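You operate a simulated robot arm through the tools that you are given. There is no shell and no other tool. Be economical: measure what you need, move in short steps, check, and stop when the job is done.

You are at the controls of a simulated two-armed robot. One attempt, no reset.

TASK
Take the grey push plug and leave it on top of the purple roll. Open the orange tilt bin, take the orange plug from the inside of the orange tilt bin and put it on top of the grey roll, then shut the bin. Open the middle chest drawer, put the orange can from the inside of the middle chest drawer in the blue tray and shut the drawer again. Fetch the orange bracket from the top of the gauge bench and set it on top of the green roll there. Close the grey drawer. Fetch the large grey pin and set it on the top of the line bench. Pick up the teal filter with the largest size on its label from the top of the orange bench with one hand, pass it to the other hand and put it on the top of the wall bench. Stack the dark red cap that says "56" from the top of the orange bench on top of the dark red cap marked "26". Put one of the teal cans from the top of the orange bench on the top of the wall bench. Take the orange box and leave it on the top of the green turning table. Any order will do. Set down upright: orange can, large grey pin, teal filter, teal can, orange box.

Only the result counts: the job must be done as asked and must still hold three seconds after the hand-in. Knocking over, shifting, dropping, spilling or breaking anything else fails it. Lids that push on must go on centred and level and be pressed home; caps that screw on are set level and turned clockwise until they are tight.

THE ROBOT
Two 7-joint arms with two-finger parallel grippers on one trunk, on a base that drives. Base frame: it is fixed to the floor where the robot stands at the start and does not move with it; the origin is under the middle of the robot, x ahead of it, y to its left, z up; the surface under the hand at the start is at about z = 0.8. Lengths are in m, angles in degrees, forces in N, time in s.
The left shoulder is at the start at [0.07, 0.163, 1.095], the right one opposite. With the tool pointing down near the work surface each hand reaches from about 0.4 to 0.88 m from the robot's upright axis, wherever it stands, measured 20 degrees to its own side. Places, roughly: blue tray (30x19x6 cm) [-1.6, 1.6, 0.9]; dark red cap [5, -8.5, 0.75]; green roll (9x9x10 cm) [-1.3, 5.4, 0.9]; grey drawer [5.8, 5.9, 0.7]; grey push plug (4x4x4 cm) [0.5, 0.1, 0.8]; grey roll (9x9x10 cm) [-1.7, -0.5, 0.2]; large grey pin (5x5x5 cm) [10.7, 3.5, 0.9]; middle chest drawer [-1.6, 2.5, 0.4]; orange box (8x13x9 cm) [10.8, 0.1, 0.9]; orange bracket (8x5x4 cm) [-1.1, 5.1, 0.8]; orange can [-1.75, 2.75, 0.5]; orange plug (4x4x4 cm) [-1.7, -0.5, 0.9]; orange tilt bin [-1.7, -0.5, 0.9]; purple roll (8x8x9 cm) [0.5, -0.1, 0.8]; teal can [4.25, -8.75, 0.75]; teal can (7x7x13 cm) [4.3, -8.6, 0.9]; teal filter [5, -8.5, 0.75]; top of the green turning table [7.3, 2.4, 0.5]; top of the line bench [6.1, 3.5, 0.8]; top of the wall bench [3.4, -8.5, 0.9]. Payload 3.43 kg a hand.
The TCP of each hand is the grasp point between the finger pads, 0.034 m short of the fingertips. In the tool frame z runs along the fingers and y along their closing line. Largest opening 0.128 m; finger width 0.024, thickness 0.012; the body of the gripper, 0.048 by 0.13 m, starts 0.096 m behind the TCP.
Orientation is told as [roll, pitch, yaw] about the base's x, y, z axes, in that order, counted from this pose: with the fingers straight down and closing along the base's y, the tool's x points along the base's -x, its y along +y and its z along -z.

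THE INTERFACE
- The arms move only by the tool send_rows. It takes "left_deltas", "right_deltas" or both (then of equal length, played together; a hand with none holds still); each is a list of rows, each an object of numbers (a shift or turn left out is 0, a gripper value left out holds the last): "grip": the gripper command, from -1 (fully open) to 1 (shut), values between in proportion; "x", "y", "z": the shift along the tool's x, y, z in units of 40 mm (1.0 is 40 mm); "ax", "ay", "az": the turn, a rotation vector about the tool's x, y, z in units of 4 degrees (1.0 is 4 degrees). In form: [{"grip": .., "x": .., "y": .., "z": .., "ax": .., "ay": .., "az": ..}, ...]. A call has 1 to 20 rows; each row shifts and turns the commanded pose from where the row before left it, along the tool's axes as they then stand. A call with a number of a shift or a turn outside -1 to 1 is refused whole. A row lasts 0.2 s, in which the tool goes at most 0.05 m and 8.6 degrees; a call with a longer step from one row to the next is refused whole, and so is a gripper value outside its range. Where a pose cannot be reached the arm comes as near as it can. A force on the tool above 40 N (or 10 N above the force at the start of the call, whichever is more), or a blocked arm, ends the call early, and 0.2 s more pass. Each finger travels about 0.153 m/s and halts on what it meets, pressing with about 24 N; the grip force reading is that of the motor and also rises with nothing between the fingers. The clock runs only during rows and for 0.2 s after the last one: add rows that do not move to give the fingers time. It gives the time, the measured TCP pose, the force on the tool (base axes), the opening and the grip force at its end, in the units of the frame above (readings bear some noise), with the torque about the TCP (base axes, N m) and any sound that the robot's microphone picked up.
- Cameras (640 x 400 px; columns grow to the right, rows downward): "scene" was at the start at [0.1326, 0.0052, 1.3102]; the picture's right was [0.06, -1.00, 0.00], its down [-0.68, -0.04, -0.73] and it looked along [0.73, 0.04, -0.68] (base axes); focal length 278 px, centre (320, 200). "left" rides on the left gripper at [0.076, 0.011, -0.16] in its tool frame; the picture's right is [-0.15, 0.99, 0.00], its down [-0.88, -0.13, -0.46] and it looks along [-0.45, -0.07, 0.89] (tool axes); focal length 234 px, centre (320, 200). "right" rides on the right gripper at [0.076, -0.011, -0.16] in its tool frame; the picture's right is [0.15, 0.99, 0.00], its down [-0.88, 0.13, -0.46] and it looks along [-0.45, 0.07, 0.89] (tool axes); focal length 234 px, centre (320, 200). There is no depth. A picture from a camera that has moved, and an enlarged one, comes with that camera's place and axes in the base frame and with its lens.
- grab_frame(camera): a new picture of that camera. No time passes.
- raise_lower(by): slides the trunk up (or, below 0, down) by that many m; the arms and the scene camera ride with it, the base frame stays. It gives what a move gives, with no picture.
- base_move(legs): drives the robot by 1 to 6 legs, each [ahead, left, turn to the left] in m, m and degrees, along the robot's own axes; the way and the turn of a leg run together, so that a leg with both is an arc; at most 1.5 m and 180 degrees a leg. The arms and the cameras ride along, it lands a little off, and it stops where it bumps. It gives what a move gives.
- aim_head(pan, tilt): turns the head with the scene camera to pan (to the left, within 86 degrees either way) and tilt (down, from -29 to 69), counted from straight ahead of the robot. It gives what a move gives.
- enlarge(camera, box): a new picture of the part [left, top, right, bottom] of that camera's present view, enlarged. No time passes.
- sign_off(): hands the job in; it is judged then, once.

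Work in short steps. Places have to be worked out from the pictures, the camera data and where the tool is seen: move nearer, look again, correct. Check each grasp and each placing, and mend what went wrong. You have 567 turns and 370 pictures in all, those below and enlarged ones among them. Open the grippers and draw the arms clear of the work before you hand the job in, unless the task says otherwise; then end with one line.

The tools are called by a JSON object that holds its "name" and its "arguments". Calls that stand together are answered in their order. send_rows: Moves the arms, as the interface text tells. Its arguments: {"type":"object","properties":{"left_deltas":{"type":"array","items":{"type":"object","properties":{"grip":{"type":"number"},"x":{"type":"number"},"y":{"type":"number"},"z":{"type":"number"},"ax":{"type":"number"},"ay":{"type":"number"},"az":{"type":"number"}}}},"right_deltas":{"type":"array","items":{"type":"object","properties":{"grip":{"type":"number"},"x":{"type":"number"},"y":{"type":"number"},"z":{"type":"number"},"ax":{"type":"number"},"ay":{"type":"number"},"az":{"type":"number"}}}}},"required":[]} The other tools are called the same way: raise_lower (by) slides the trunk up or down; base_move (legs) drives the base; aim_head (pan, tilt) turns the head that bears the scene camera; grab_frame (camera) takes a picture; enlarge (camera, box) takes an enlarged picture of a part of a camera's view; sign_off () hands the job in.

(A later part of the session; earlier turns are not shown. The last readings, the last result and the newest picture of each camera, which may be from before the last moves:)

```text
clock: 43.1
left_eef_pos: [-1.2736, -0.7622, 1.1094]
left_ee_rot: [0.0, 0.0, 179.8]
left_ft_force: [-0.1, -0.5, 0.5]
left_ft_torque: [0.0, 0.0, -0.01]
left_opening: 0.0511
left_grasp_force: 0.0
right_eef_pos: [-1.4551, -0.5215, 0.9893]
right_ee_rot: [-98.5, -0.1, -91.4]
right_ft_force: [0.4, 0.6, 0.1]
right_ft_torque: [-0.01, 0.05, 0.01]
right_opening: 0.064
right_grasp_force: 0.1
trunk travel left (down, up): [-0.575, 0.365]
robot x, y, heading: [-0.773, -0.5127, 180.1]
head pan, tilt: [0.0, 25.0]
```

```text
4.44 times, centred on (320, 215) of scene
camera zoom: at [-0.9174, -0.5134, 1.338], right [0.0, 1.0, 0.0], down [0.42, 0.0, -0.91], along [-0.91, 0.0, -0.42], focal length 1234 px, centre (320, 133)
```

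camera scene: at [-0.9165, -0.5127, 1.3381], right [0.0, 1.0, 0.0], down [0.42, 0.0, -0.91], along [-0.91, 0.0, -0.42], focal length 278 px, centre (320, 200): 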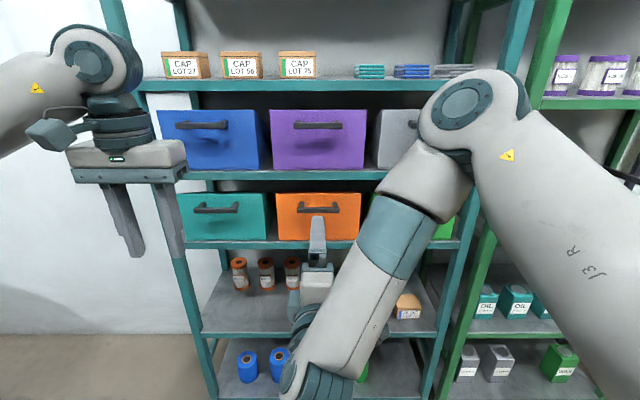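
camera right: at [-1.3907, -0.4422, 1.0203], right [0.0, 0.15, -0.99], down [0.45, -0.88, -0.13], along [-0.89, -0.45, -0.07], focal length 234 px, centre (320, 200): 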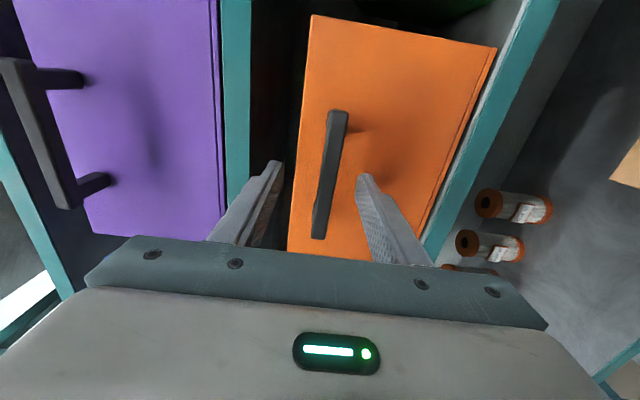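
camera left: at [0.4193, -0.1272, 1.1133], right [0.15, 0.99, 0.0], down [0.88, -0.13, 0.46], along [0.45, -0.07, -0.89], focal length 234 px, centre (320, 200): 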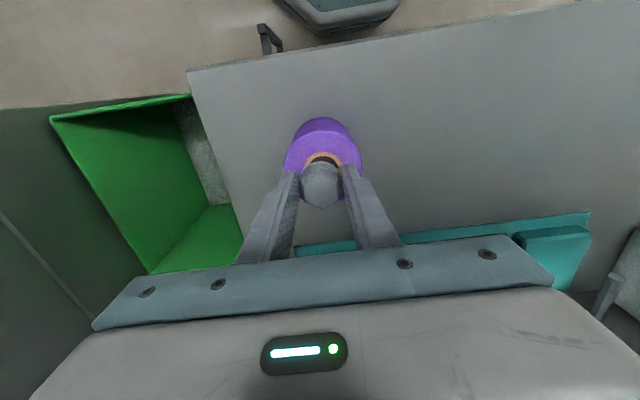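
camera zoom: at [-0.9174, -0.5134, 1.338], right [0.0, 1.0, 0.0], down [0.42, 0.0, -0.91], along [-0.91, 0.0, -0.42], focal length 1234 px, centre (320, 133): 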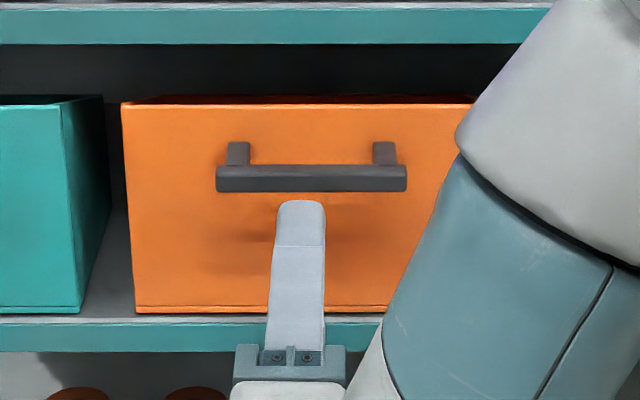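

It swings shut on its own, so one hand must hold it open. I'll lower the trunk 0.25 m and try the steeper wrist pitch in free space.

{"name": "raise_lower", "arguments": {"by": -0.25}}

{"name": "send_rows", "arguments": {"right_deltas": [{"y": -0.9, "z": -0.5}, {"y": -0.9, "z": -0.3}, {"y": -0.9}, {"y": -0.9}, {"y": -0.9}, {"ax": 1}, {"ax": 1}, {"ax": 1}, {"ax": 1}, {"ax": 1}, {"ax": 1}, {}], "left_deltas": [{"z": -0.9}, {"z": -0.9}, {"z": -0.9}, {"z": -0.9}, {"z": -0.9}, {"z": -0.9}, {}, {}, {}, {}, {}, {}]}}

{"name": "grab_frame", "arguments": {"camera": "scene"}}

```text
clock: 45.7
left_eef_pos: [-1.2719, -0.7633, 0.8598]
left_ee_rot: [0.0, 0.1, 179.9]
left_ft_force: [-0.5, 0.3, 0.4]
left_ft_torque: [0.0, -0.03, -0.02]
left_opening: 0.0511
left_grasp_force: 0.0
right_eef_pos: [-1.4557, -0.5212, 0.7395]
right_ee_rot: [-98.6, 0.1, -91.4]
right_ft_force: [-0.9, -1.1, 0.7]
right_ft_torque: [0.0, 0.0, 0.04]
right_opening: 0.0642
right_grasp_force: 0.1
trunk travel left (down, up): [-0.325, 0.615]
robot x, y, heading: [-0.7778, -0.5149, 179.8]
head pan, tilt: [0.0, 25.0]
```

```text
clock: 48.3
left_eef_pos: [-1.2712, -0.7635, 1.0775]
left_ee_rot: [0.1, 0.0, 179.8]
left_ft_force: [0.3, -0.1, 0.7]
left_ft_torque: [-0.02, -0.03, -0.02]
left_opening: 0.0512
left_grasp_force: 0.2
right_eef_pos: [-1.406, -0.5362, 0.9306]
right_ee_rot: [-122.3, 0.0, -91.4]
right_ft_force: [-0.1, 0.2, -0.5]
right_ft_torque: [0.01, 0.0, 0.02]
right_opening: 0.0642
right_grasp_force: 0.0
right hand out of reach, approached as far as the arm can: row 11
trunk travel left (down, up): [-0.325, 0.615]
robot x, y, heading: [-0.7765, -0.5164, 179.7]
head pan, tilt: [0.0, 25.0]
```

```text
334 pictures are left
camera scene: at [-0.9169, -0.5134, 1.088], right [0.0, 1.0, 0.0], down [0.42, 0.0, -0.91], along [-0.91, 0.0, -0.42], focal length 278 px, centre (320, 200)
```

scene: 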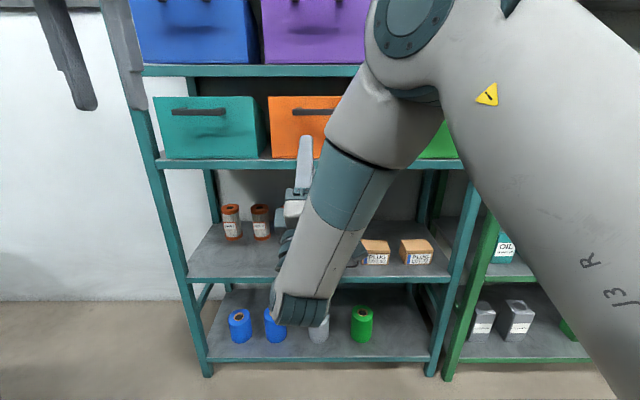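

With the trunk low it works, but viewing and the left arm would suffer. Better: with the trunk back up, hook the bar from above with the tool pitched ~50° down, which then rotates toward level as the bin opens. I'll raise the trunk and re-pitch.

{"name": "raise_lower", "arguments": {"by": 0.25}}

{"name": "send_rows", "arguments": {"right_deltas": [{"ax": -1, "z": -0.5}, {"ax": -1}, {"ax": -1}, {"ax": -1}, {"ax": -1}, {"ax": -1}, {"ax": -1}, {"ax": -1}, {"ax": -1}, {"ax": -1}, {"ax": -1}, {"ax": -1}, {"ax": -1}, {"ax": -1}, {"ax": -1}, {"ax": -1}, {"ax": -1}, {"ax": -1}, {"ax": -1}, {"ax": -1}]}}

{"name": "grab_frame", "arguments": {"camera": "right"}}

{"name": "grab_frame", "arguments": {"camera": "scene"}}

```text
clock: 50.8
left_eef_pos: [-1.2719, -0.7627, 1.3291]
left_ee_rot: [-0.1, 0.0, 179.9]
left_ft_force: [0.8, -0.8, 0.5]
left_ft_torque: [0.04, -0.03, -0.01]
left_opening: 0.0507
left_grasp_force: 0.1
right_eef_pos: [-1.4075, -0.536, 1.181]
right_ee_rot: [-122.2, 0.0, -91.4]
right_ft_force: [-0.4, 0.3, 0.4]
right_ft_torque: [0.01, 0.02, -0.01]
right_opening: 0.0641
right_grasp_force: 0.0
trunk travel left (down, up): [-0.575, 0.365]
robot x, y, heading: [-0.7746, -0.5134, 179.7]
head pan, tilt: [0.0, 25.0]
```

```text
clock: 55.0
left_eef_pos: [-1.2717, -0.7636, 1.3279]
left_ee_rot: [0.0, 0.0, 179.7]
left_ft_force: [0.2, 0.9, -0.6]
left_ft_torque: [-0.01, -0.01, -0.01]
left_opening: 0.0514
left_grasp_force: 0.1
right_eef_pos: [-1.3899, -0.536, 1.171]
right_ee_rot: [-50.2, 0.1, -91.3]
right_ft_force: [0.6, -0.2, 0.0]
right_ft_torque: [0.02, 0.04, 0.01]
right_opening: 0.064
right_grasp_force: 0.0
right hand out of reach, approached as far as the arm can: row 19, 20
trunk travel left (down, up): [-0.575, 0.365]
robot x, y, heading: [-0.7729, -0.5124, 179.7]
head pan, tilt: [0.0, 25.0]
```

```text
333 pictures are left
camera right: at [-1.2729, -0.4631, 1.2812], right [0.64, 0.13, -0.76], down [0.41, -0.89, 0.19], along [-0.65, -0.43, -0.62], focal length 234 px, centre (320, 200)
```

right: 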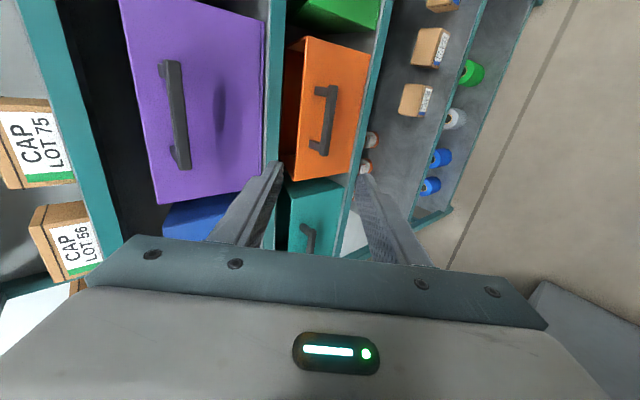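

```text
332 pictures are left
camera scene: at [-0.917, -0.5135, 1.338], right [0.0, 1.0, 0.0], down [0.42, 0.0, -0.91], along [-0.91, 0.0, -0.42], focal length 278 px, centre (320, 200)
```

scene: 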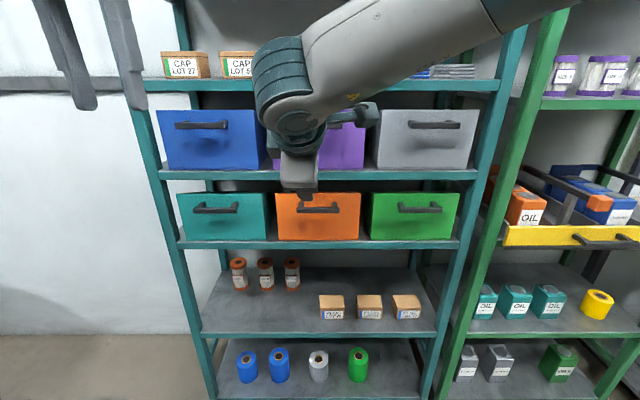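

Tool is 40° below level. I'll set the opening to ~0.036, approach along the tool axis to ~8 cm short of the bar, centre it in y and pitch 5° more.

{"name": "send_rows", "arguments": {"right_deltas": [{"grip": 0.44, "z": 0.9, "x": 0.25}, {"z": 0.9, "x": 0.22}, {"z": 0.9}, {"z": 0.8, "y": 0.15}, {"ax": -0.7}, {"ax": -0.6}, {}]}}

{"name": "grab_frame", "arguments": {"camera": "right"}}

{"name": "enlarge", "arguments": {"camera": "scene", "box": [250, 170, 390, 260]}}

```text
clock: 56.6
left_eef_pos: [-1.2715, -0.7632, 1.3276]
left_ee_rot: [0.0, 0.0, 179.8]
left_ft_force: [0.3, 0.1, 0.5]
left_ft_torque: [0.01, -0.01, 0.02]
left_opening: 0.0509
left_grasp_force: 0.0
right_eef_pos: [-1.4915, -0.516, 1.075]
right_ee_rot: [-47.5, 0.0, -91.5]
right_ft_force: [-0.4, -0.2, 0.0]
right_ft_torque: [0.0, -0.01, 0.01]
right_opening: 0.0357
right_grasp_force: 0.0
trunk travel left (down, up): [-0.575, 0.365]
robot x, y, heading: [-0.7752, -0.512, 180.0]
head pan, tilt: [0.0, 25.0]
```

```text
331 pictures are left
camera right: at [-1.3805, -0.4426, 1.1911], right [0.67, 0.13, -0.73], down [0.4, -0.89, 0.21], along [-0.62, -0.43, -0.65], focal length 234 px, centre (320, 200)
```

right: 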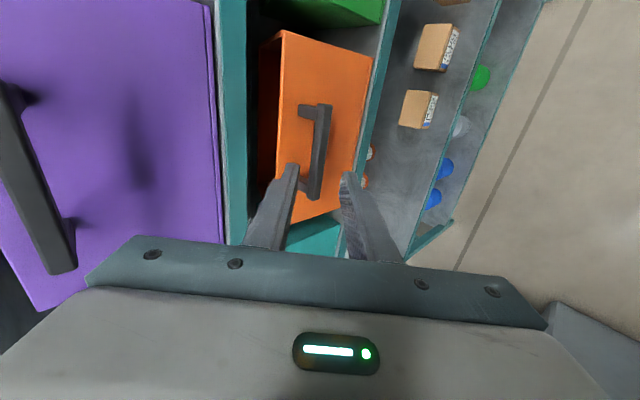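

```text
4.44 times, centred on (320, 215) of scene
camera zoom: at [-0.9171, -0.5134, 1.338], right [0.0, 1.0, 0.0], down [0.42, 0.0, -0.91], along [-0.91, 0.0, -0.42], focal length 1234 px, centre (320, 133)
```

zoom: 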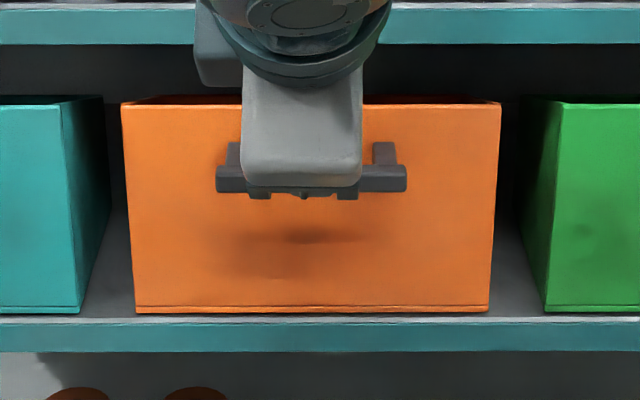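

I'll advance 60 mm along the axis and check the inner finger versus the gap.

{"name": "send_rows", "arguments": {"right_deltas": [{"z": 0.5, "y": 0.15}, {"z": 0.5}, {"z": 0.5}, {}]}}

{"name": "enlarge", "arguments": {"camera": "right", "box": [200, 20, 420, 260]}}

```text
clock: 57.6
left_eef_pos: [-1.2707, -0.7644, 1.3284]
left_ee_rot: [-0.2, -0.1, 179.8]
left_ft_force: [0.0, 0.0, -0.3]
left_ft_torque: [-0.01, 0.02, -0.03]
left_opening: 0.0511
left_grasp_force: 0.0
right_eef_pos: [-1.5088, -0.5191, 1.0446]
right_ee_rot: [-45.2, 0.1, -91.4]
right_ft_force: [0.2, -0.6, 0.2]
right_ft_torque: [0.02, 0.06, -0.06]
right_opening: 0.0361
right_grasp_force: 0.1
right hand out of reach, approached as far as the arm can: row 1, 2
trunk travel left (down, up): [-0.575, 0.365]
robot x, y, heading: [-0.7724, -0.5139, 179.7]
head pan, tilt: [0.0, 25.0]
```

```text
1.67 times, centred on (310, 140) of right
camera zoom: at [-1.4037, -0.4458, 1.1644], right [0.7, 0.13, -0.7], down [0.39, -0.89, 0.23], along [-0.59, -0.44, -0.68], focal length 390 px, centre (337, 300)
```

zoom: 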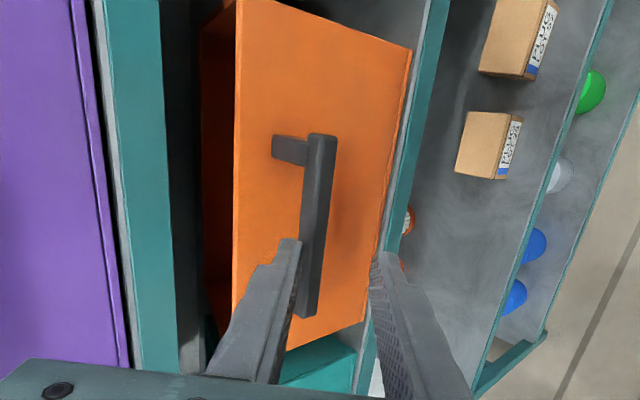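

Continue ~5.7 cm along the axis, with a 7 mm inward correction.

{"name": "send_rows", "arguments": {"right_deltas": [{"z": 0.35, "y": -0.09}, {"z": 0.35, "y": -0.08}, {"z": 0.35}, {"z": 0.38}, {}]}}

{"name": "enlarge", "arguments": {"camera": "right", "box": [200, 20, 420, 260]}}

```text
clock: 58.8
left_eef_pos: [-1.2714, -0.7631, 1.3276]
left_ee_rot: [0.0, 0.0, 179.7]
left_ft_force: [0.8, 0.0, 0.1]
left_ft_torque: [-0.01, -0.04, 0.03]
left_opening: 0.051
left_grasp_force: 0.1
right_eef_pos: [-1.5326, -0.5169, 1.025]
right_ee_rot: [-45.2, 0.0, -91.5]
right_ft_force: [0.1, -1.3, 0.3]
right_ft_torque: [0.02, 0.0, 0.01]
right_opening: 0.0359
right_grasp_force: 0.1
right hand out of reach, approached as far as the arm can: row 2, 4
trunk travel left (down, up): [-0.575, 0.365]
robot x, y, heading: [-0.7754, -0.5145, 179.7]
head pan, tilt: [0.0, 25.0]
```

```text
1.67 times, centred on (310, 140) of right
camera zoom: at [-1.4256, -0.4444, 1.1456], right [0.7, 0.13, -0.7], down [0.39, -0.89, 0.23], along [-0.6, -0.44, -0.67], focal length 390 px, centre (337, 300)
```

zoom: 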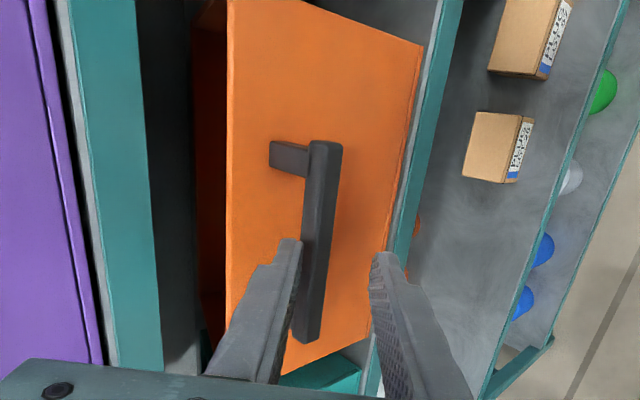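

Half the way followed. I'll command the remaining ~27 mm.

{"name": "send_rows", "arguments": {"right_deltas": [{"z": 0.35}, {"z": 0.35}, {}, {}]}}

{"name": "enlarge", "arguments": {"camera": "right", "box": [200, 20, 420, 260]}}

```text
clock: 59.5
left_eef_pos: [-1.2711, -0.7637, 1.3276]
left_ee_rot: [-0.2, -0.1, 179.9]
left_ft_force: [0.1, -0.4, 0.4]
left_ft_torque: [-0.05, -0.04, 0.02]
left_opening: 0.0512
left_grasp_force: 0.1
right_eef_pos: [-1.5456, -0.5164, 1.0143]
right_ee_rot: [-45.7, -0.2, -91.5]
right_ft_force: [-1.2, -0.7, 2.3]
right_ft_torque: [-0.02, -0.34, -0.01]
right_opening: 0.0388
right_grasp_force: 2.9
right hand out of reach, approached as far as the arm can: row 2
trunk travel left (down, up): [-0.575, 0.365]
robot x, y, heading: [-0.7718, -0.5136, 179.9]
head pan, tilt: [0.0, 25.0]
stopped in row 3 (right hand): the force on the tool passed its limit at 54 N (the readings are from after the stop); the commanded pose is now the measured one
```

```text
1.67 times, centred on (310, 140) of right
camera zoom: at [-1.4385, -0.443, 1.1341], right [0.7, 0.13, -0.71], down [0.39, -0.89, 0.23], along [-0.6, -0.44, -0.67], focal length 390 px, centre (337, 300)
```

zoom: 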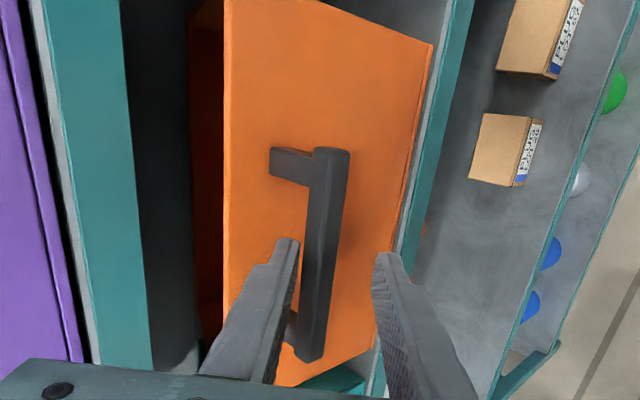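

The inner fingertip is about 8 mm past the bar's back corner. I'll close here and see whether it holds the bar.

{"name": "send_rows", "arguments": {"right_deltas": [{"grip": 1}, {"grip": 1}, {"grip": 1}]}}

{"name": "enlarge", "arguments": {"camera": "right", "box": [200, 20, 420, 260]}}

```text
clock: 60.3
left_eef_pos: [-1.2725, -0.7632, 1.3281]
left_ee_rot: [0.0, -0.1, 179.8]
left_ft_force: [0.2, 0.5, 0.8]
left_ft_torque: [-0.03, 0.01, -0.01]
left_opening: 0.051
left_grasp_force: 0.0
right_eef_pos: [-1.5443, -0.5161, 1.0137]
right_ee_rot: [-45.4, 0.0, -91.4]
right_ft_force: [-0.7, 2.2, -0.3]
right_ft_torque: [1.12, -0.13, 0.6]
right_opening: 0.0196
right_grasp_force: 45.4
trunk travel left (down, up): [-0.575, 0.365]
robot x, y, heading: [-0.7757, -0.5116, 179.6]
head pan, tilt: [0.0, 25.0]
```

```text
1.67 times, centred on (310, 140) of right
camera zoom: at [-1.438, -0.4431, 1.1331], right [0.7, 0.13, -0.7], down [0.39, -0.89, 0.23], along [-0.6, -0.44, -0.67], focal length 390 px, centre (337, 300)
```

zoom: 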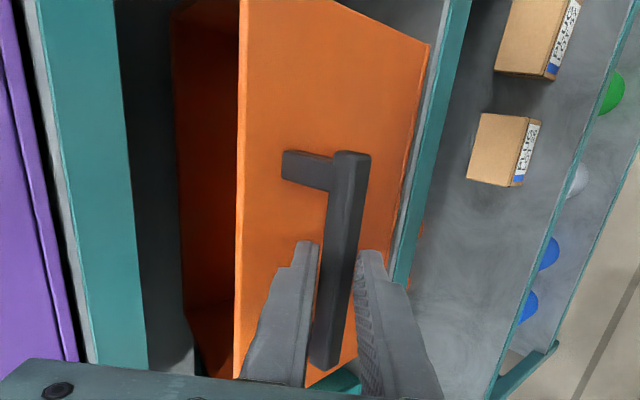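

It has the bar, and the bin has already tilted a little. Pulling 20° along the arc.

{"name": "send_rows", "arguments": {"right_deltas": [{"ax": 1, "y": 0.2, "z": -0.06}, {"ax": 1, "y": 0.2, "z": -0.06}, {"ax": 1, "y": 0.2, "z": -0.06}, {"ax": 1, "y": 0.2, "z": -0.06}, {"ax": 1, "y": 0.2, "z": -0.06}, {}]}}

{"name": "grab_frame", "arguments": {"camera": "right"}}

{"name": "enlarge", "arguments": {"camera": "scene", "box": [250, 170, 390, 260]}}

```text
clock: 61.7
left_eef_pos: [-1.2705, -0.7619, 1.3279]
left_ee_rot: [0.0, -0.1, 179.8]
left_ft_force: [-0.3, 0.1, 0.4]
left_ft_torque: [-0.01, -0.06, 0.04]
left_opening: 0.0513
left_grasp_force: 0.0
right_eef_pos: [-1.5122, -0.5166, 0.9888]
right_ee_rot: [-65.8, -0.1, -91.6]
right_ft_force: [3.2, 4.1, 4.1]
right_ft_torque: [1.13, 0.0, 0.14]
right_opening: 0.0193
right_grasp_force: 45.0
trunk travel left (down, up): [-0.575, 0.365]
robot x, y, heading: [-0.7767, -0.5123, 179.8]
head pan, tilt: [0.0, 25.0]
```

```text
325 pictures are left
camera right: at [-1.3694, -0.4446, 1.065], right [0.41, 0.13, -0.9], down [0.45, -0.89, 0.07], along [-0.8, -0.43, -0.43], focal length 234 px, centre (320, 200)
```

right: 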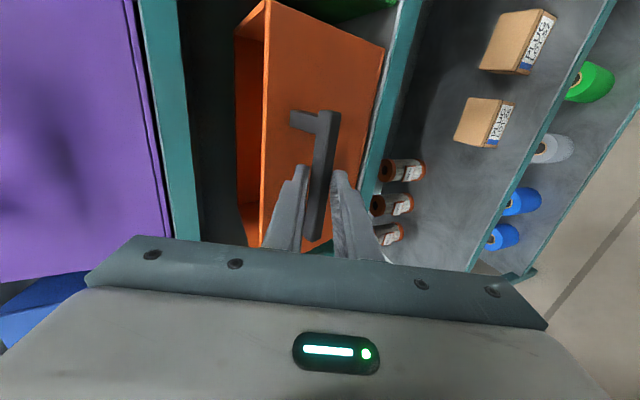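

```text
4.44 times, centred on (320, 215) of scene
camera zoom: at [-0.9153, -0.5131, 1.3382], right [0.0, 1.0, 0.0], down [0.42, 0.0, -0.91], along [-0.91, 0.0, -0.42], focal length 1234 px, centre (320, 133)
```

zoom: 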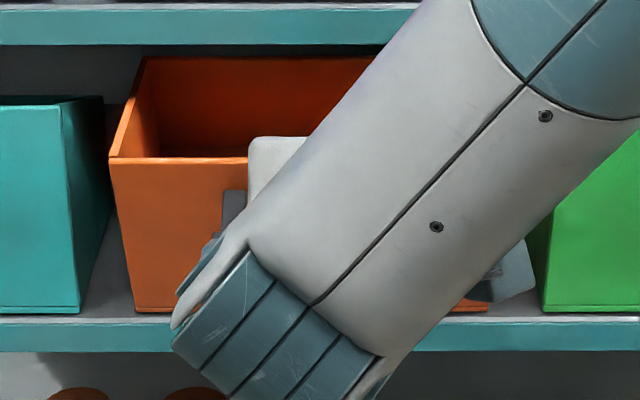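

Opening well with small forces. Continue another 24°.

{"name": "send_rows", "arguments": {"right_deltas": [{"ax": 1, "y": 0.2, "z": -0.06}, {"ax": 1, "y": 0.2, "z": -0.06}, {"ax": 1, "y": 0.2, "z": -0.06}, {"ax": 1, "y": 0.2, "z": -0.06}, {"ax": 1, "y": 0.2, "z": -0.06}, {"ax": 1, "y": 0.2, "z": -0.06}, {}]}}

{"name": "aim_head", "arguments": {"pan": 0, "tilt": 35}}

{"name": "grab_frame", "arguments": {"camera": "scene"}}

{"name": "grab_frame", "arguments": {"camera": "left"}}

```text
clock: 63.3
left_eef_pos: [-1.2668, -0.7621, 1.3294]
left_ee_rot: [0.0, -0.2, 179.8]
left_ft_force: [0.2, -0.3, 0.5]
left_ft_torque: [0.0, -0.01, -0.03]
left_opening: 0.0514
left_grasp_force: 0.1
right_eef_pos: [-1.4831, -0.5157, 0.9505]
right_ee_rot: [-89.8, 0.0, -91.5]
right_ft_force: [19.5, 7.0, 13.0]
right_ft_torque: [1.1, 0.34, -0.02]
right_opening: 0.0195
right_grasp_force: 44.9
trunk travel left (down, up): [-0.575, 0.365]
robot x, y, heading: [-0.7694, -0.5108, 179.9]
head pan, tilt: [0.0, 25.0]
```

```text
clock: 64.0
left_eef_pos: [-1.2669, -0.7633, 1.3296]
left_ee_rot: [0.0, -0.3, 179.8]
left_ft_force: [0.4, 0.1, 0.1]
left_ft_torque: [-0.01, 0.03, 0.02]
left_opening: 0.0511
left_grasp_force: 0.0
right_eef_pos: [-1.4841, -0.5176, 0.9496]
right_ee_rot: [-89.9, -0.2, -91.5]
right_ft_force: [20.1, 8.4, 13.9]
right_ft_torque: [1.08, 0.41, -0.43]
right_opening: 0.0191
right_grasp_force: 45.3
trunk travel left (down, up): [-0.575, 0.365]
robot x, y, heading: [-0.775, -0.5156, 179.6]
head pan, tilt: [0.0, 35.0]
```

```text
323 pictures are left
camera scene: at [-0.9076, -0.5126, 1.3229], right [0.0, 1.0, 0.0], down [0.57, 0.0, -0.82], along [-0.82, 0.0, -0.57], focal length 278 px, centre (320, 200)
```

scene: 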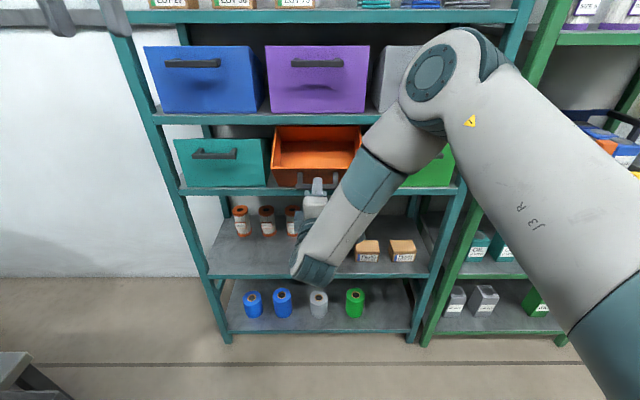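

```text
322 pictures are left
camera left: at [-1.1895, -0.7739, 1.4903], right [-0.15, -0.99, 0.0], down [-0.88, 0.13, 0.46], along [-0.45, 0.07, -0.89], focal length 234 px, centre (320, 200)
```

left: 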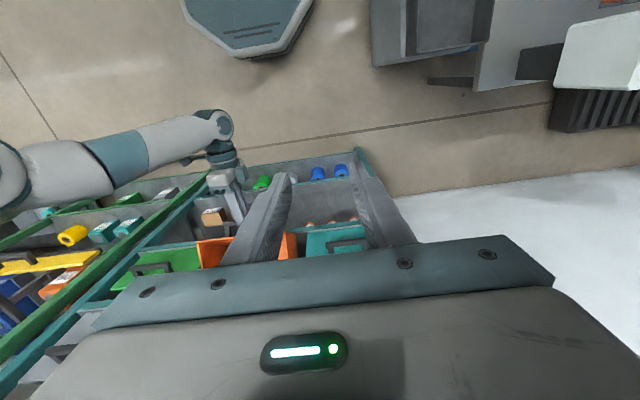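

Bin is open about 40°, held with ~25 N (at a stop). I'll look inside from the scene camera, enlarged.

{"name": "enlarge", "arguments": {"camera": "scene", "box": [260, 110, 380, 200]}}

```text
4.44 times, centred on (320, 155) of scene
camera zoom: at [-0.9076, -0.5126, 1.3229], right [0.0, 1.0, 0.0], down [0.57, 0.0, -0.82], along [-0.82, 0.0, -0.57], focal length 1234 px, centre (320, 400)
```

zoom: 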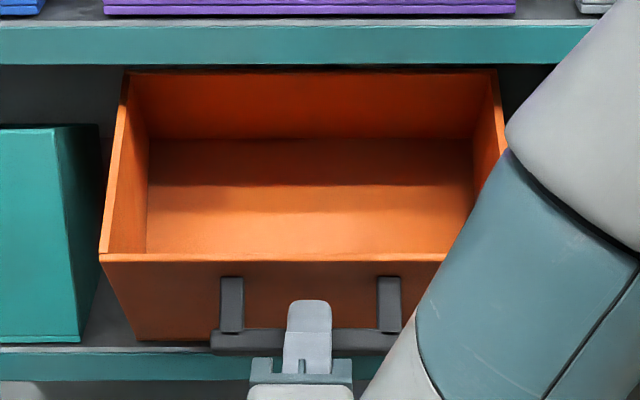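

The interior floor is visible but the plug isn't: it has slid to the front corner hidden by the front wall. I'll bring the left hand over the bin for a look from above.

{"name": "send_rows", "arguments": {"left_deltas": [{"x": -0.5, "y": -0.6, "grip": 0.0}, {"x": -0.5, "y": -0.6}, {"x": -0.5, "y": -0.6}, {"x": -0.5, "y": -0.6}, {"x": -0.5, "y": -0.6}, {"x": -0.5, "y": -0.6}, {"x": -0.4, "y": -0.4}, {}]}}

{"name": "grab_frame", "arguments": {"camera": "left"}}

{"name": "grab_frame", "arguments": {"camera": "scene"}}

```text
clock: 65.8
left_eef_pos: [-1.4017, -0.6031, 1.3313]
left_ee_rot: [0.0, -0.3, 179.8]
left_ft_force: [-0.3, -0.6, -1.1]
left_ft_torque: [-0.03, -0.03, -0.04]
left_opening: 0.0637
left_grasp_force: 0.0
right_eef_pos: [-1.4834, -0.5179, 0.9502]
right_ee_rot: [-89.7, -0.1, -91.4]
right_ft_force: [20.7, 9.5, 13.1]
right_ft_torque: [1.13, 0.35, -0.15]
right_opening: 0.0192
right_grasp_force: 45.1
trunk travel left (down, up): [-0.575, 0.365]
robot x, y, heading: [-0.7742, -0.517, 179.6]
head pan, tilt: [0.0, 35.0]
```

```text
320 pictures are left
camera left: at [-1.3256, -0.6156, 1.492], right [-0.15, -0.99, 0.0], down [-0.88, 0.13, 0.46], along [-0.46, 0.07, -0.89], focal length 234 px, centre (320, 200)
```

left: 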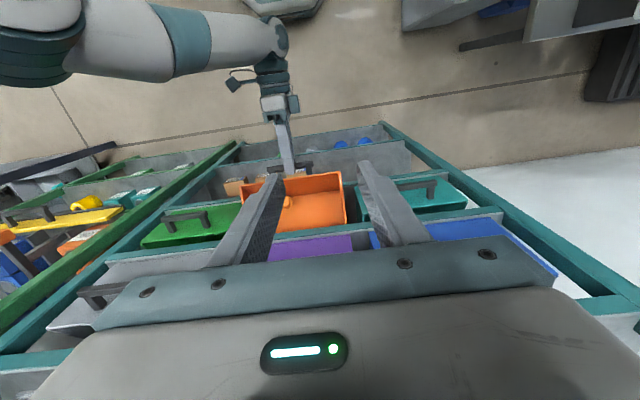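

```text
319 pictures are left
camera scene: at [-0.9076, -0.5125, 1.3228], right [0.0, 1.0, 0.0], down [0.57, 0.0, -0.82], along [-0.82, 0.0, -0.57], focal length 278 px, centre (320, 200)
```

scene: 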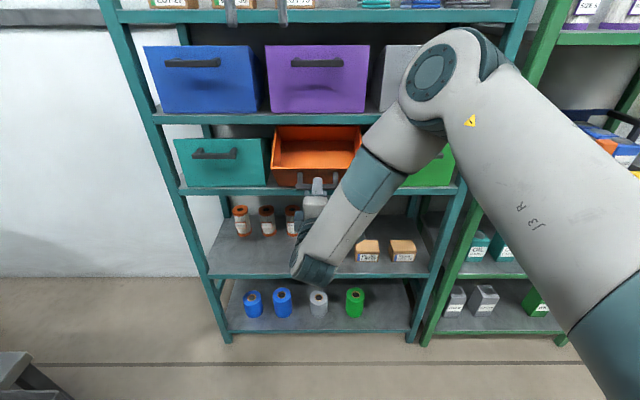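

{"name": "enlarge", "arguments": {"camera": "left", "box": [240, 150, 370, 250]}}

```text
4.00 times, centred on (305, 200) of left
camera zoom: at [-1.3256, -0.6156, 1.492], right [-0.15, -0.99, 0.0], down [-0.88, 0.13, 0.46], along [-0.46, 0.07, -0.89], focal length 937 px, centre (380, 200)
```

zoom: 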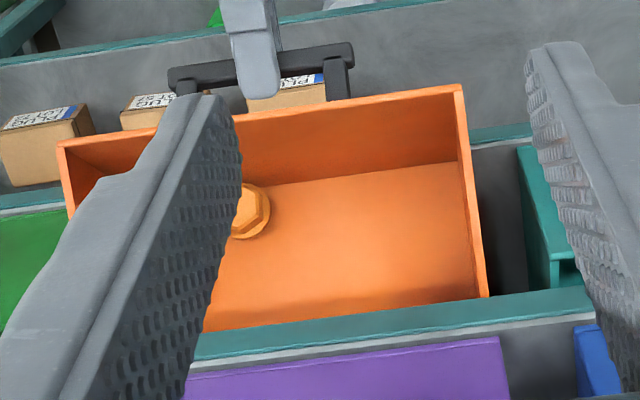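

The plug is visible: it rests against the front wall at about [-1.60, -0.486, 0.943]. The right hand would crowd the left there, so I'll test whether the bin stays open now by loosening the grip slightly while still caging the bar.

{"name": "send_rows", "arguments": {"right_deltas": [{"grip": 0.55}, {"grip": 0.55}, {"grip": 0.55}, {}, {}]}}

{"name": "enlarge", "arguments": {"camera": "scene", "box": [260, 110, 380, 200]}}

```text
clock: 67.0
left_eef_pos: [-1.4073, -0.6055, 1.3299]
left_ee_rot: [-0.2, -0.1, 179.8]
left_ft_force: [-1.1, 0.4, 0.0]
left_ft_torque: [-0.01, -0.03, -0.04]
left_opening: 0.064
left_grasp_force: 0.0
right_eef_pos: [-1.4869, -0.5175, 0.9473]
right_ee_rot: [-89.5, 0.0, -91.4]
right_ft_force: [0.5, 0.5, 0.6]
right_ft_torque: [0.0, 0.02, 0.04]
right_opening: 0.0293
right_grasp_force: 0.1
trunk travel left (down, up): [-0.575, 0.365]
robot x, y, heading: [-0.7713, -0.5149, 179.7]
head pan, tilt: [0.0, 35.0]
```

```text
4.44 times, centred on (320, 155) of scene
camera zoom: at [-0.9123, -0.5136, 1.3223], right [0.0, 1.0, 0.0], down [0.57, 0.0, -0.82], along [-0.82, 0.0, -0.57], focal length 1234 px, centre (320, 400)
```

zoom: 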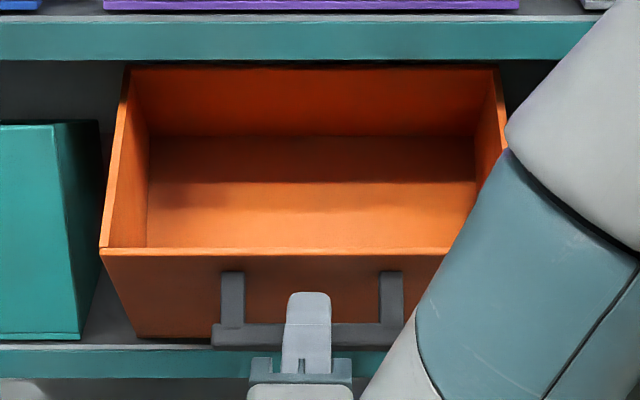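

No load on the hand now and the bin hasn't moved, so it stays open. I'll draw the right hand straight back.

{"name": "send_rows", "arguments": {"right_deltas": [{"z": -0.5}, {"z": -0.9}, {"z": -0.9}, {}]}}

{"name": "enlarge", "arguments": {"camera": "scene", "box": [260, 110, 380, 200]}}

```text
clock: 68.0
left_eef_pos: [-1.4084, -0.605, 1.3288]
left_ee_rot: [-0.1, 0.0, 179.8]
left_ft_force: [0.0, 0.7, 0.1]
left_ft_torque: [-0.01, 0.03, 0.03]
left_opening: 0.0642
left_grasp_force: 0.1
right_eef_pos: [-1.3937, -0.5172, 0.9495]
right_ee_rot: [-89.5, -0.1, -91.5]
right_ft_force: [-0.1, 0.0, 0.6]
right_ft_torque: [0.03, 0.02, 0.01]
right_opening: 0.0288
right_grasp_force: 0.0
trunk travel left (down, up): [-0.575, 0.365]
robot x, y, heading: [-0.7703, -0.5167, 179.8]
head pan, tilt: [0.0, 35.0]
```

```text
4.44 times, centred on (320, 155) of scene
camera zoom: at [-0.9129, -0.5131, 1.3222], right [0.0, 1.0, 0.0], down [0.57, 0.0, -0.82], along [-0.82, 0.0, -0.57], focal length 1234 px, centre (320, 400)
```

zoom: 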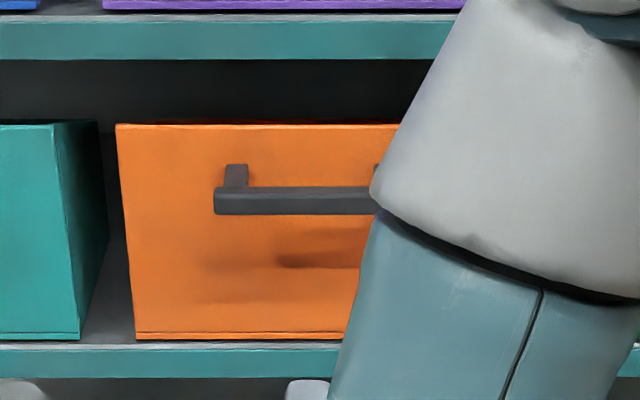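

It was only resting on the finger; it must be held. I'll re-hook the bar nearer its left end (y ≈ -0.54) so that the left hand has room at the plug. First reset the right hand's pose with the left moved aside.

{"name": "send_rows", "arguments": {"right_deltas": [{"y": -0.9}, {"y": -0.9}, {"y": -0.9}, {"y": -0.9}, {"ax": -1, "x": -0.29}, {"ax": -1, "x": -0.28}, {"ax": -1}, {"ax": -1}, {"ax": -1}, {"ax": -1}, {"ax": -1}, {"ax": -1}, {"ax": -1}, {"ax": -1}, {"ax": -1, "grip": 0.44}, {}], "left_deltas": [{"y": 0.9}, {"y": 0.9}, {"y": 0.9}, {"x": 0.5}, {"x": 0.5}, {}, {}, {}, {}, {}, {}, {}, {}, {}, {}, {}]}}

```text
clock: 71.4
left_eef_pos: [-1.3667, -0.7114, 1.3296]
left_ee_rot: [-0.2, -0.1, 179.8]
left_ft_force: [0.1, 0.1, 0.1]
left_ft_torque: [0.01, 0.01, 0.02]
left_opening: 0.064
left_grasp_force: 0.0
right_eef_pos: [-1.395, -0.543, 1.0926]
right_ee_rot: [-45.4, 0.1, -91.4]
right_ft_force: [0.5, 0.4, 0.2]
right_ft_torque: [-0.01, 0.0, 0.03]
right_opening: 0.0357
right_grasp_force: 0.1
trunk travel left (down, up): [-0.575, 0.365]
robot x, y, heading: [-0.7754, -0.5141, 179.7]
head pan, tilt: [0.0, 35.0]
```

Now approach to the pre-grasp point and then in along the axis, with slightly more opening.

{"name": "send_rows", "arguments": {"right_deltas": [{"z": 0.85, "y": -0.42, "grip": 0.37}, {"z": 0.85, "y": -0.42}, {"z": 0.85, "y": -0.41}, {"z": 0.4}, {"z": 0.4}, {"z": 0.4}, {}]}}

{"name": "enlarge", "arguments": {"camera": "right", "box": [200, 20, 420, 260]}}

```text
clock: 73.0
left_eef_pos: [-1.3687, -0.7104, 1.3289]
left_ee_rot: [-0.1, 0.0, 179.8]
left_ft_force: [-0.4, 0.2, 0.6]
left_ft_torque: [-0.01, -0.03, -0.02]
left_opening: 0.0641
left_grasp_force: 0.1
right_eef_pos: [-1.5345, -0.5389, 1.0214]
right_ee_rot: [-45.6, -0.1, -91.5]
right_ft_force: [1.0, -1.0, 0.8]
right_ft_torque: [0.01, 0.02, -0.01]
right_opening: 0.0405
right_grasp_force: 0.0
trunk travel left (down, up): [-0.575, 0.365]
robot x, y, heading: [-0.7713, -0.5109, 179.8]
head pan, tilt: [0.0, 35.0]
```

```text
1.67 times, centred on (310, 140) of right
camera zoom: at [-1.4278, -0.4659, 1.141], right [0.7, 0.13, -0.71], down [0.39, -0.89, 0.23], along [-0.6, -0.44, -0.67], focal length 390 px, centre (337, 300)
```

zoom: 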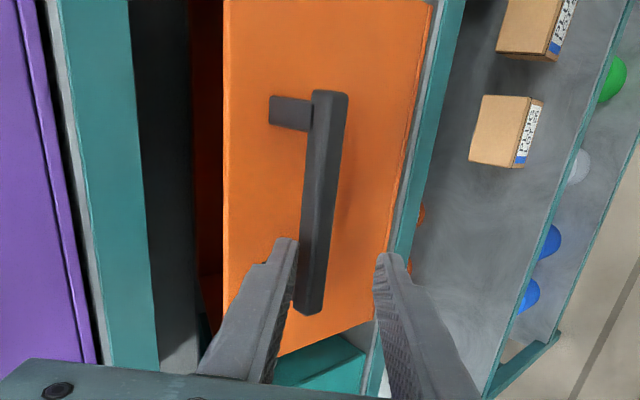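

Advance 13 mm more and close.

{"name": "send_rows", "arguments": {"right_deltas": [{"z": 0.18}, {"z": 0.16}, {}, {"grip": 1}, {"grip": 1}, {"grip": 1}]}}

{"name": "enlarge", "arguments": {"camera": "right", "box": [200, 20, 420, 260]}}

```text
clock: 74.4
left_eef_pos: [-1.3676, -0.7125, 1.3293]
left_ee_rot: [0.0, 0.0, 179.8]
left_ft_force: [-0.3, -0.6, 1.0]
left_ft_torque: [0.0, -0.01, 0.0]
left_opening: 0.0639
left_grasp_force: 0.0
right_eef_pos: [-1.5455, -0.5379, 1.0129]
right_ee_rot: [-45.8, 0.0, -91.7]
right_ft_force: [-0.6, 4.2, 0.9]
right_ft_torque: [1.42, -0.08, 0.32]
right_opening: 0.0196
right_grasp_force: 44.6
trunk travel left (down, up): [-0.575, 0.365]
robot x, y, heading: [-0.7769, -0.5125, 179.8]
head pan, tilt: [0.0, 35.0]
```

```text
1.67 times, centred on (310, 140) of right
camera zoom: at [-1.4377, -0.4639, 1.1322], right [0.69, 0.13, -0.71], down [0.39, -0.89, 0.23], along [-0.6, -0.44, -0.67], focal length 390 px, centre (337, 300)
```

zoom: 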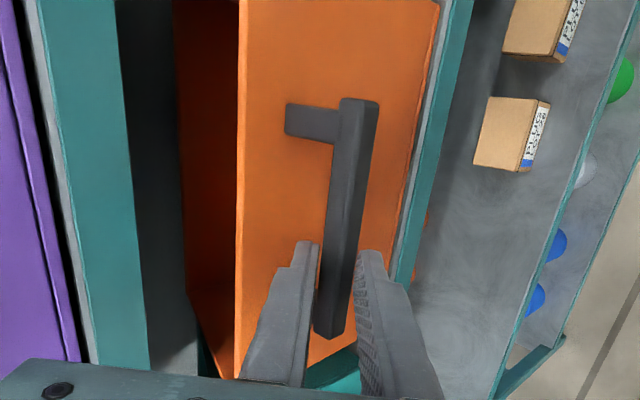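

Held again. Pull 40° open.

{"name": "send_rows", "arguments": {"right_deltas": [{"ax": 1, "y": 0.2, "z": -0.06}, {"ax": 1, "y": 0.2, "z": -0.06}, {"ax": 1, "y": 0.2, "z": -0.06}, {"ax": 1, "y": 0.2, "z": -0.06}, {"ax": 1, "y": 0.2, "z": -0.06}, {"ax": 1, "y": 0.2, "z": -0.06}, {"ax": 1, "y": 0.2, "z": -0.06}, {"ax": 1, "y": 0.2, "z": -0.06}, {"ax": 1, "y": 0.2, "z": -0.06}, {"ax": 1, "y": 0.2, "z": -0.06}, {}]}}

{"name": "enlarge", "arguments": {"camera": "left", "box": [200, 130, 370, 250]}}

```text
clock: 76.8
left_eef_pos: [-1.3623, -0.708, 1.3325]
left_ee_rot: [0.1, -0.3, 179.7]
left_ft_force: [-0.2, -0.2, -0.5]
left_ft_torque: [-0.01, 0.02, 0.01]
left_opening: 0.064
left_grasp_force: 0.0
right_eef_pos: [-1.487, -0.5366, 0.9571]
right_ee_rot: [-85.8, -0.1, -91.5]
right_ft_force: [22.7, 17.9, 17.1]
right_ft_torque: [1.12, 0.36, -0.58]
right_opening: 0.0193
right_grasp_force: 44.7
trunk travel left (down, up): [-0.575, 0.365]
robot x, y, heading: [-0.7724, -0.5146, 179.9]
head pan, tilt: [0.0, 35.0]
```

```text
3.33 times, centred on (285, 190) of left
camera zoom: at [-1.2847, -0.72, 1.4926], right [-0.15, -0.99, 0.0], down [-0.88, 0.13, 0.46], along [-0.46, 0.07, -0.89], focal length 781 px, centre (437, 233)
```

zoom: 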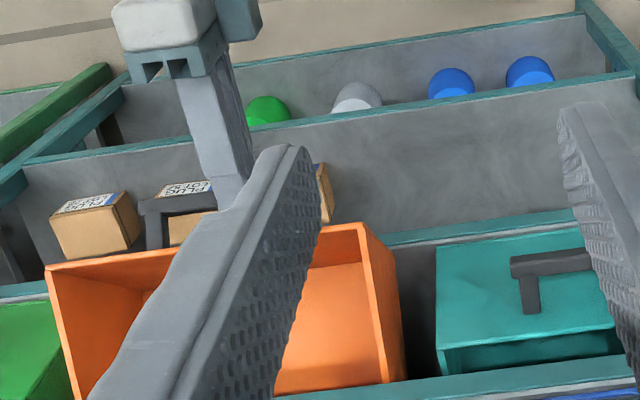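

Bin open again. I'll bring the left camera over it to locate the plug between the fingers.

{"name": "send_rows", "arguments": {"left_deltas": [{"y": -0.8, "x": -0.2, "grip": -0.3}, {"y": -0.8, "x": -0.2}, {"y": -0.8, "x": -0.2}, {"y": -0.8, "x": -0.2}, {"y": -0.7, "x": -0.2}, {}]}}

{"name": "grab_frame", "arguments": {"camera": "left"}}

{"name": "enlarge", "arguments": {"camera": "left", "box": [240, 130, 400, 250]}}

```text
clock: 78.2
left_eef_pos: [-1.4008, -0.5526, 1.3325]
left_ee_rot: [0.0, -0.4, 179.9]
left_ft_force: [0.4, 0.0, 0.2]
left_ft_torque: [0.05, 0.01, 0.0]
left_opening: 0.0832
left_grasp_force: 0.0
right_eef_pos: [-1.4885, -0.5385, 0.956]
right_ee_rot: [-85.8, -0.1, -91.6]
right_ft_force: [22.6, 20.7, 15.8]
right_ft_torque: [1.25, 0.36, -1.11]
right_opening: 0.0193
right_grasp_force: 45.6
trunk travel left (down, up): [-0.575, 0.365]
robot x, y, heading: [-0.7736, -0.5156, 180.0]
head pan, tilt: [0.0, 35.0]
```

```text
312 pictures are left
camera left: at [-1.3241, -0.5646, 1.4928], right [-0.15, -0.99, 0.0], down [-0.88, 0.13, 0.46], along [-0.46, 0.07, -0.89], focal length 234 px, centre (320, 200)
```

left: 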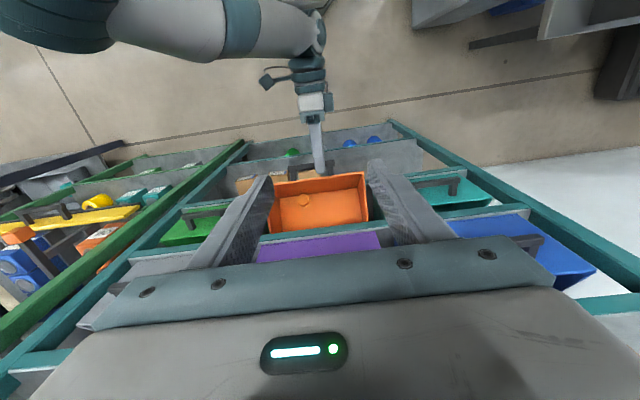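

```text
3.33 times, centred on (320, 190) of left
camera zoom: at [-1.3241, -0.5646, 1.4928], right [-0.15, -0.99, 0.0], down [-0.88, 0.13, 0.46], along [-0.46, 0.07, -0.89], focal length 781 px, centre (320, 233)
```

zoom: 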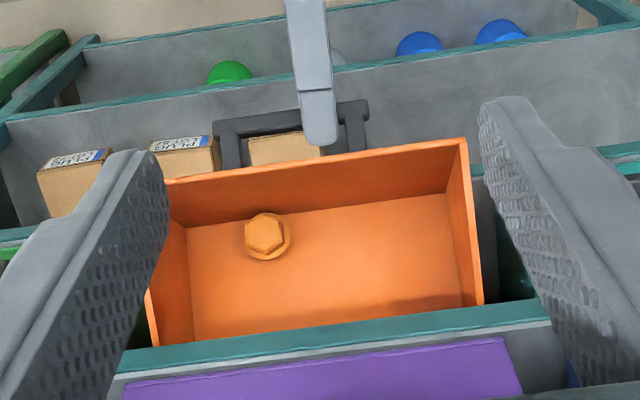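

Plug top ≈ [-1.5955, -0.480, 0.955], its axis leaning ~41.5° toward me. I'll pitch the left tool 41.5° so it lines up with that axis.

{"name": "send_rows", "arguments": {"left_deltas": [{"ay": -1, "grip": -0.1}, {"ay": -1}, {"ay": -1}, {"ay": -1}, {"ay": -1}, {"ay": -1}, {"ay": -1}, {"ay": -1}, {"ay": -1}, {"ay": -1}, {"ay": -0.3}, {}]}}

{"name": "grab_frame", "arguments": {"camera": "scene"}}

{"name": "grab_frame", "arguments": {"camera": "left"}}

```text
clock: 80.8
left_eef_pos: [-1.4014, -0.5528, 1.33]
left_ee_rot: [0.1, -41.6, 179.8]
left_ft_force: [0.1, 0.6, -0.1]
left_ft_torque: [0.01, 0.0, -0.01]
left_opening: 0.0703
left_grasp_force: 0.0
right_eef_pos: [-1.4871, -0.5391, 0.9556]
right_ee_rot: [-85.7, -0.4, -91.5]
right_ft_force: [21.4, 20.2, 14.9]
right_ft_torque: [1.11, 0.33, -0.41]
right_opening: 0.0189
right_grasp_force: 45.4
trunk travel left (down, up): [-0.575, 0.365]
robot x, y, heading: [-0.7714, -0.5134, 179.7]
head pan, tilt: [0.0, 35.0]
```

```text
310 pictures are left
camera scene: at [-0.9072, -0.5106, 1.3229], right [0.0, 1.0, 0.0], down [0.57, 0.0, -0.82], along [-0.82, 0.0, -0.57], focal length 278 px, centre (320, 200)
```

scene: 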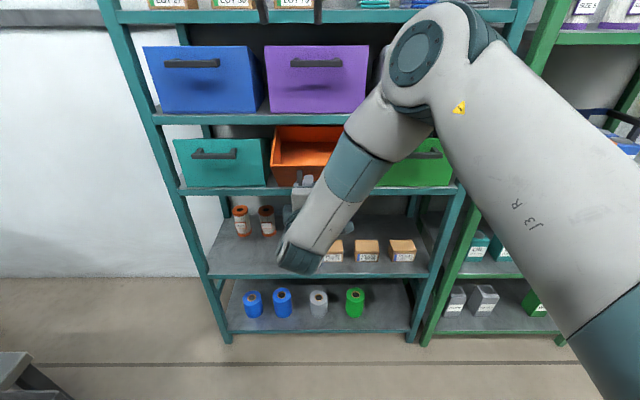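

```text
309 pictures are left
camera left: at [-1.2377, -0.5646, 1.4011], right [-0.11, -0.99, 0.1], down [-0.36, 0.13, 0.92], along [-0.93, 0.07, -0.37], focal length 234 px, centre (320, 200)
```

left: 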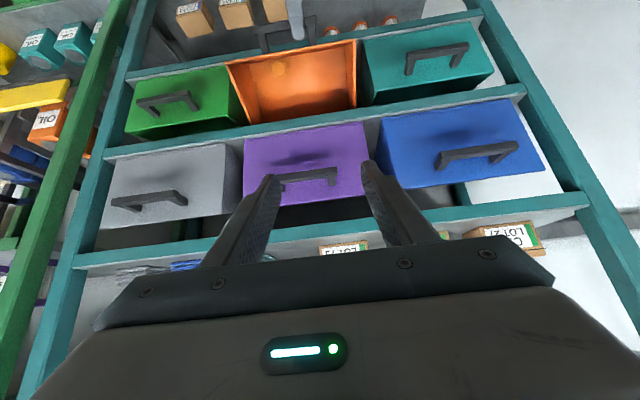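

All clear for the approach. Move to 15 cm short of the plug along its axis.

{"name": "send_rows", "arguments": {"left_deltas": [{"z": 0.8, "x": 0.324, "y": -0.228}, {"z": 0.8, "x": 0.324, "y": -0.228}, {"z": 0.8, "x": 0.324, "y": -0.228}, {"z": 0.8, "x": 0.324, "y": -0.228}, {"z": 0.8, "x": 0.324, "y": -0.228}, {"z": 0.8, "x": 0.324, "y": -0.228}, {"z": 0.8, "x": 0.324, "y": -0.228}, {"z": 0.8, "x": 0.324, "y": -0.228}, {}]}}

{"name": "grab_frame", "arguments": {"camera": "scene"}}

{"name": "grab_frame", "arguments": {"camera": "left"}}

```text
clock: 82.8
left_eef_pos: [-1.4939, -0.4793, 1.0719]
left_ee_rot: [0.0, -41.6, 179.7]
left_ft_force: [0.2, 0.9, 0.3]
left_ft_torque: [-0.01, 0.0, -0.01]
left_opening: 0.0705
left_grasp_force: 0.0
right_eef_pos: [-1.4883, -0.5388, 0.9565]
right_ee_rot: [-85.8, -0.2, -91.5]
right_ft_force: [20.5, 19.4, 15.4]
right_ft_torque: [1.12, 0.39, -0.34]
right_opening: 0.0191
right_grasp_force: 45.1
trunk travel left (down, up): [-0.575, 0.365]
robot x, y, heading: [-0.7754, -0.5121, 180.0]
head pan, tilt: [0.0, 35.0]
```

```text
308 pictures are left
camera scene: at [-0.9072, -0.5107, 1.3229], right [0.0, 1.0, 0.0], down [0.57, 0.0, -0.82], along [-0.82, 0.0, -0.57], focal length 278 px, centre (320, 200)
```

scene: 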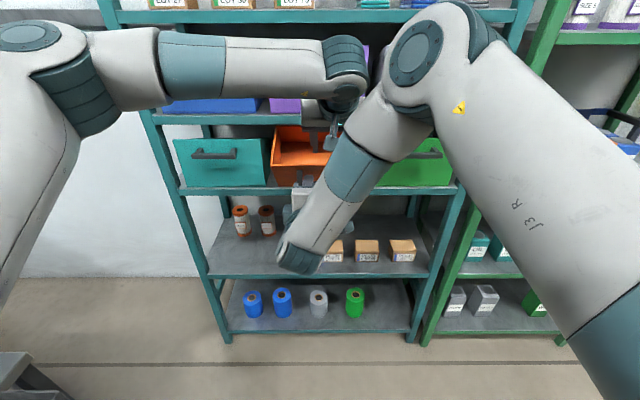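

```text
307 pictures are left
camera left: at [-1.3309, -0.4901, 1.1419], right [-0.11, -0.99, 0.1], down [-0.36, 0.13, 0.92], along [-0.93, 0.07, -0.37], focal length 234 px, centre (320, 200)
```

left: 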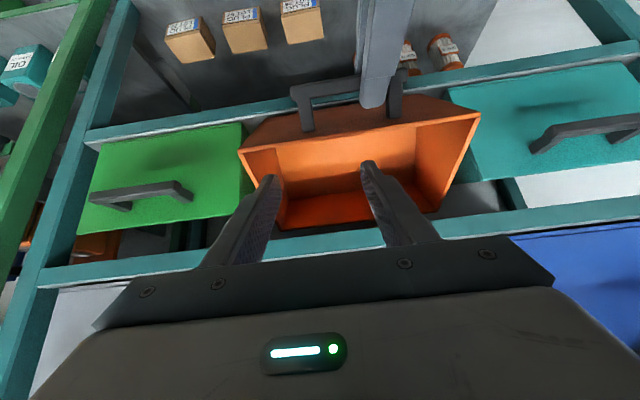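

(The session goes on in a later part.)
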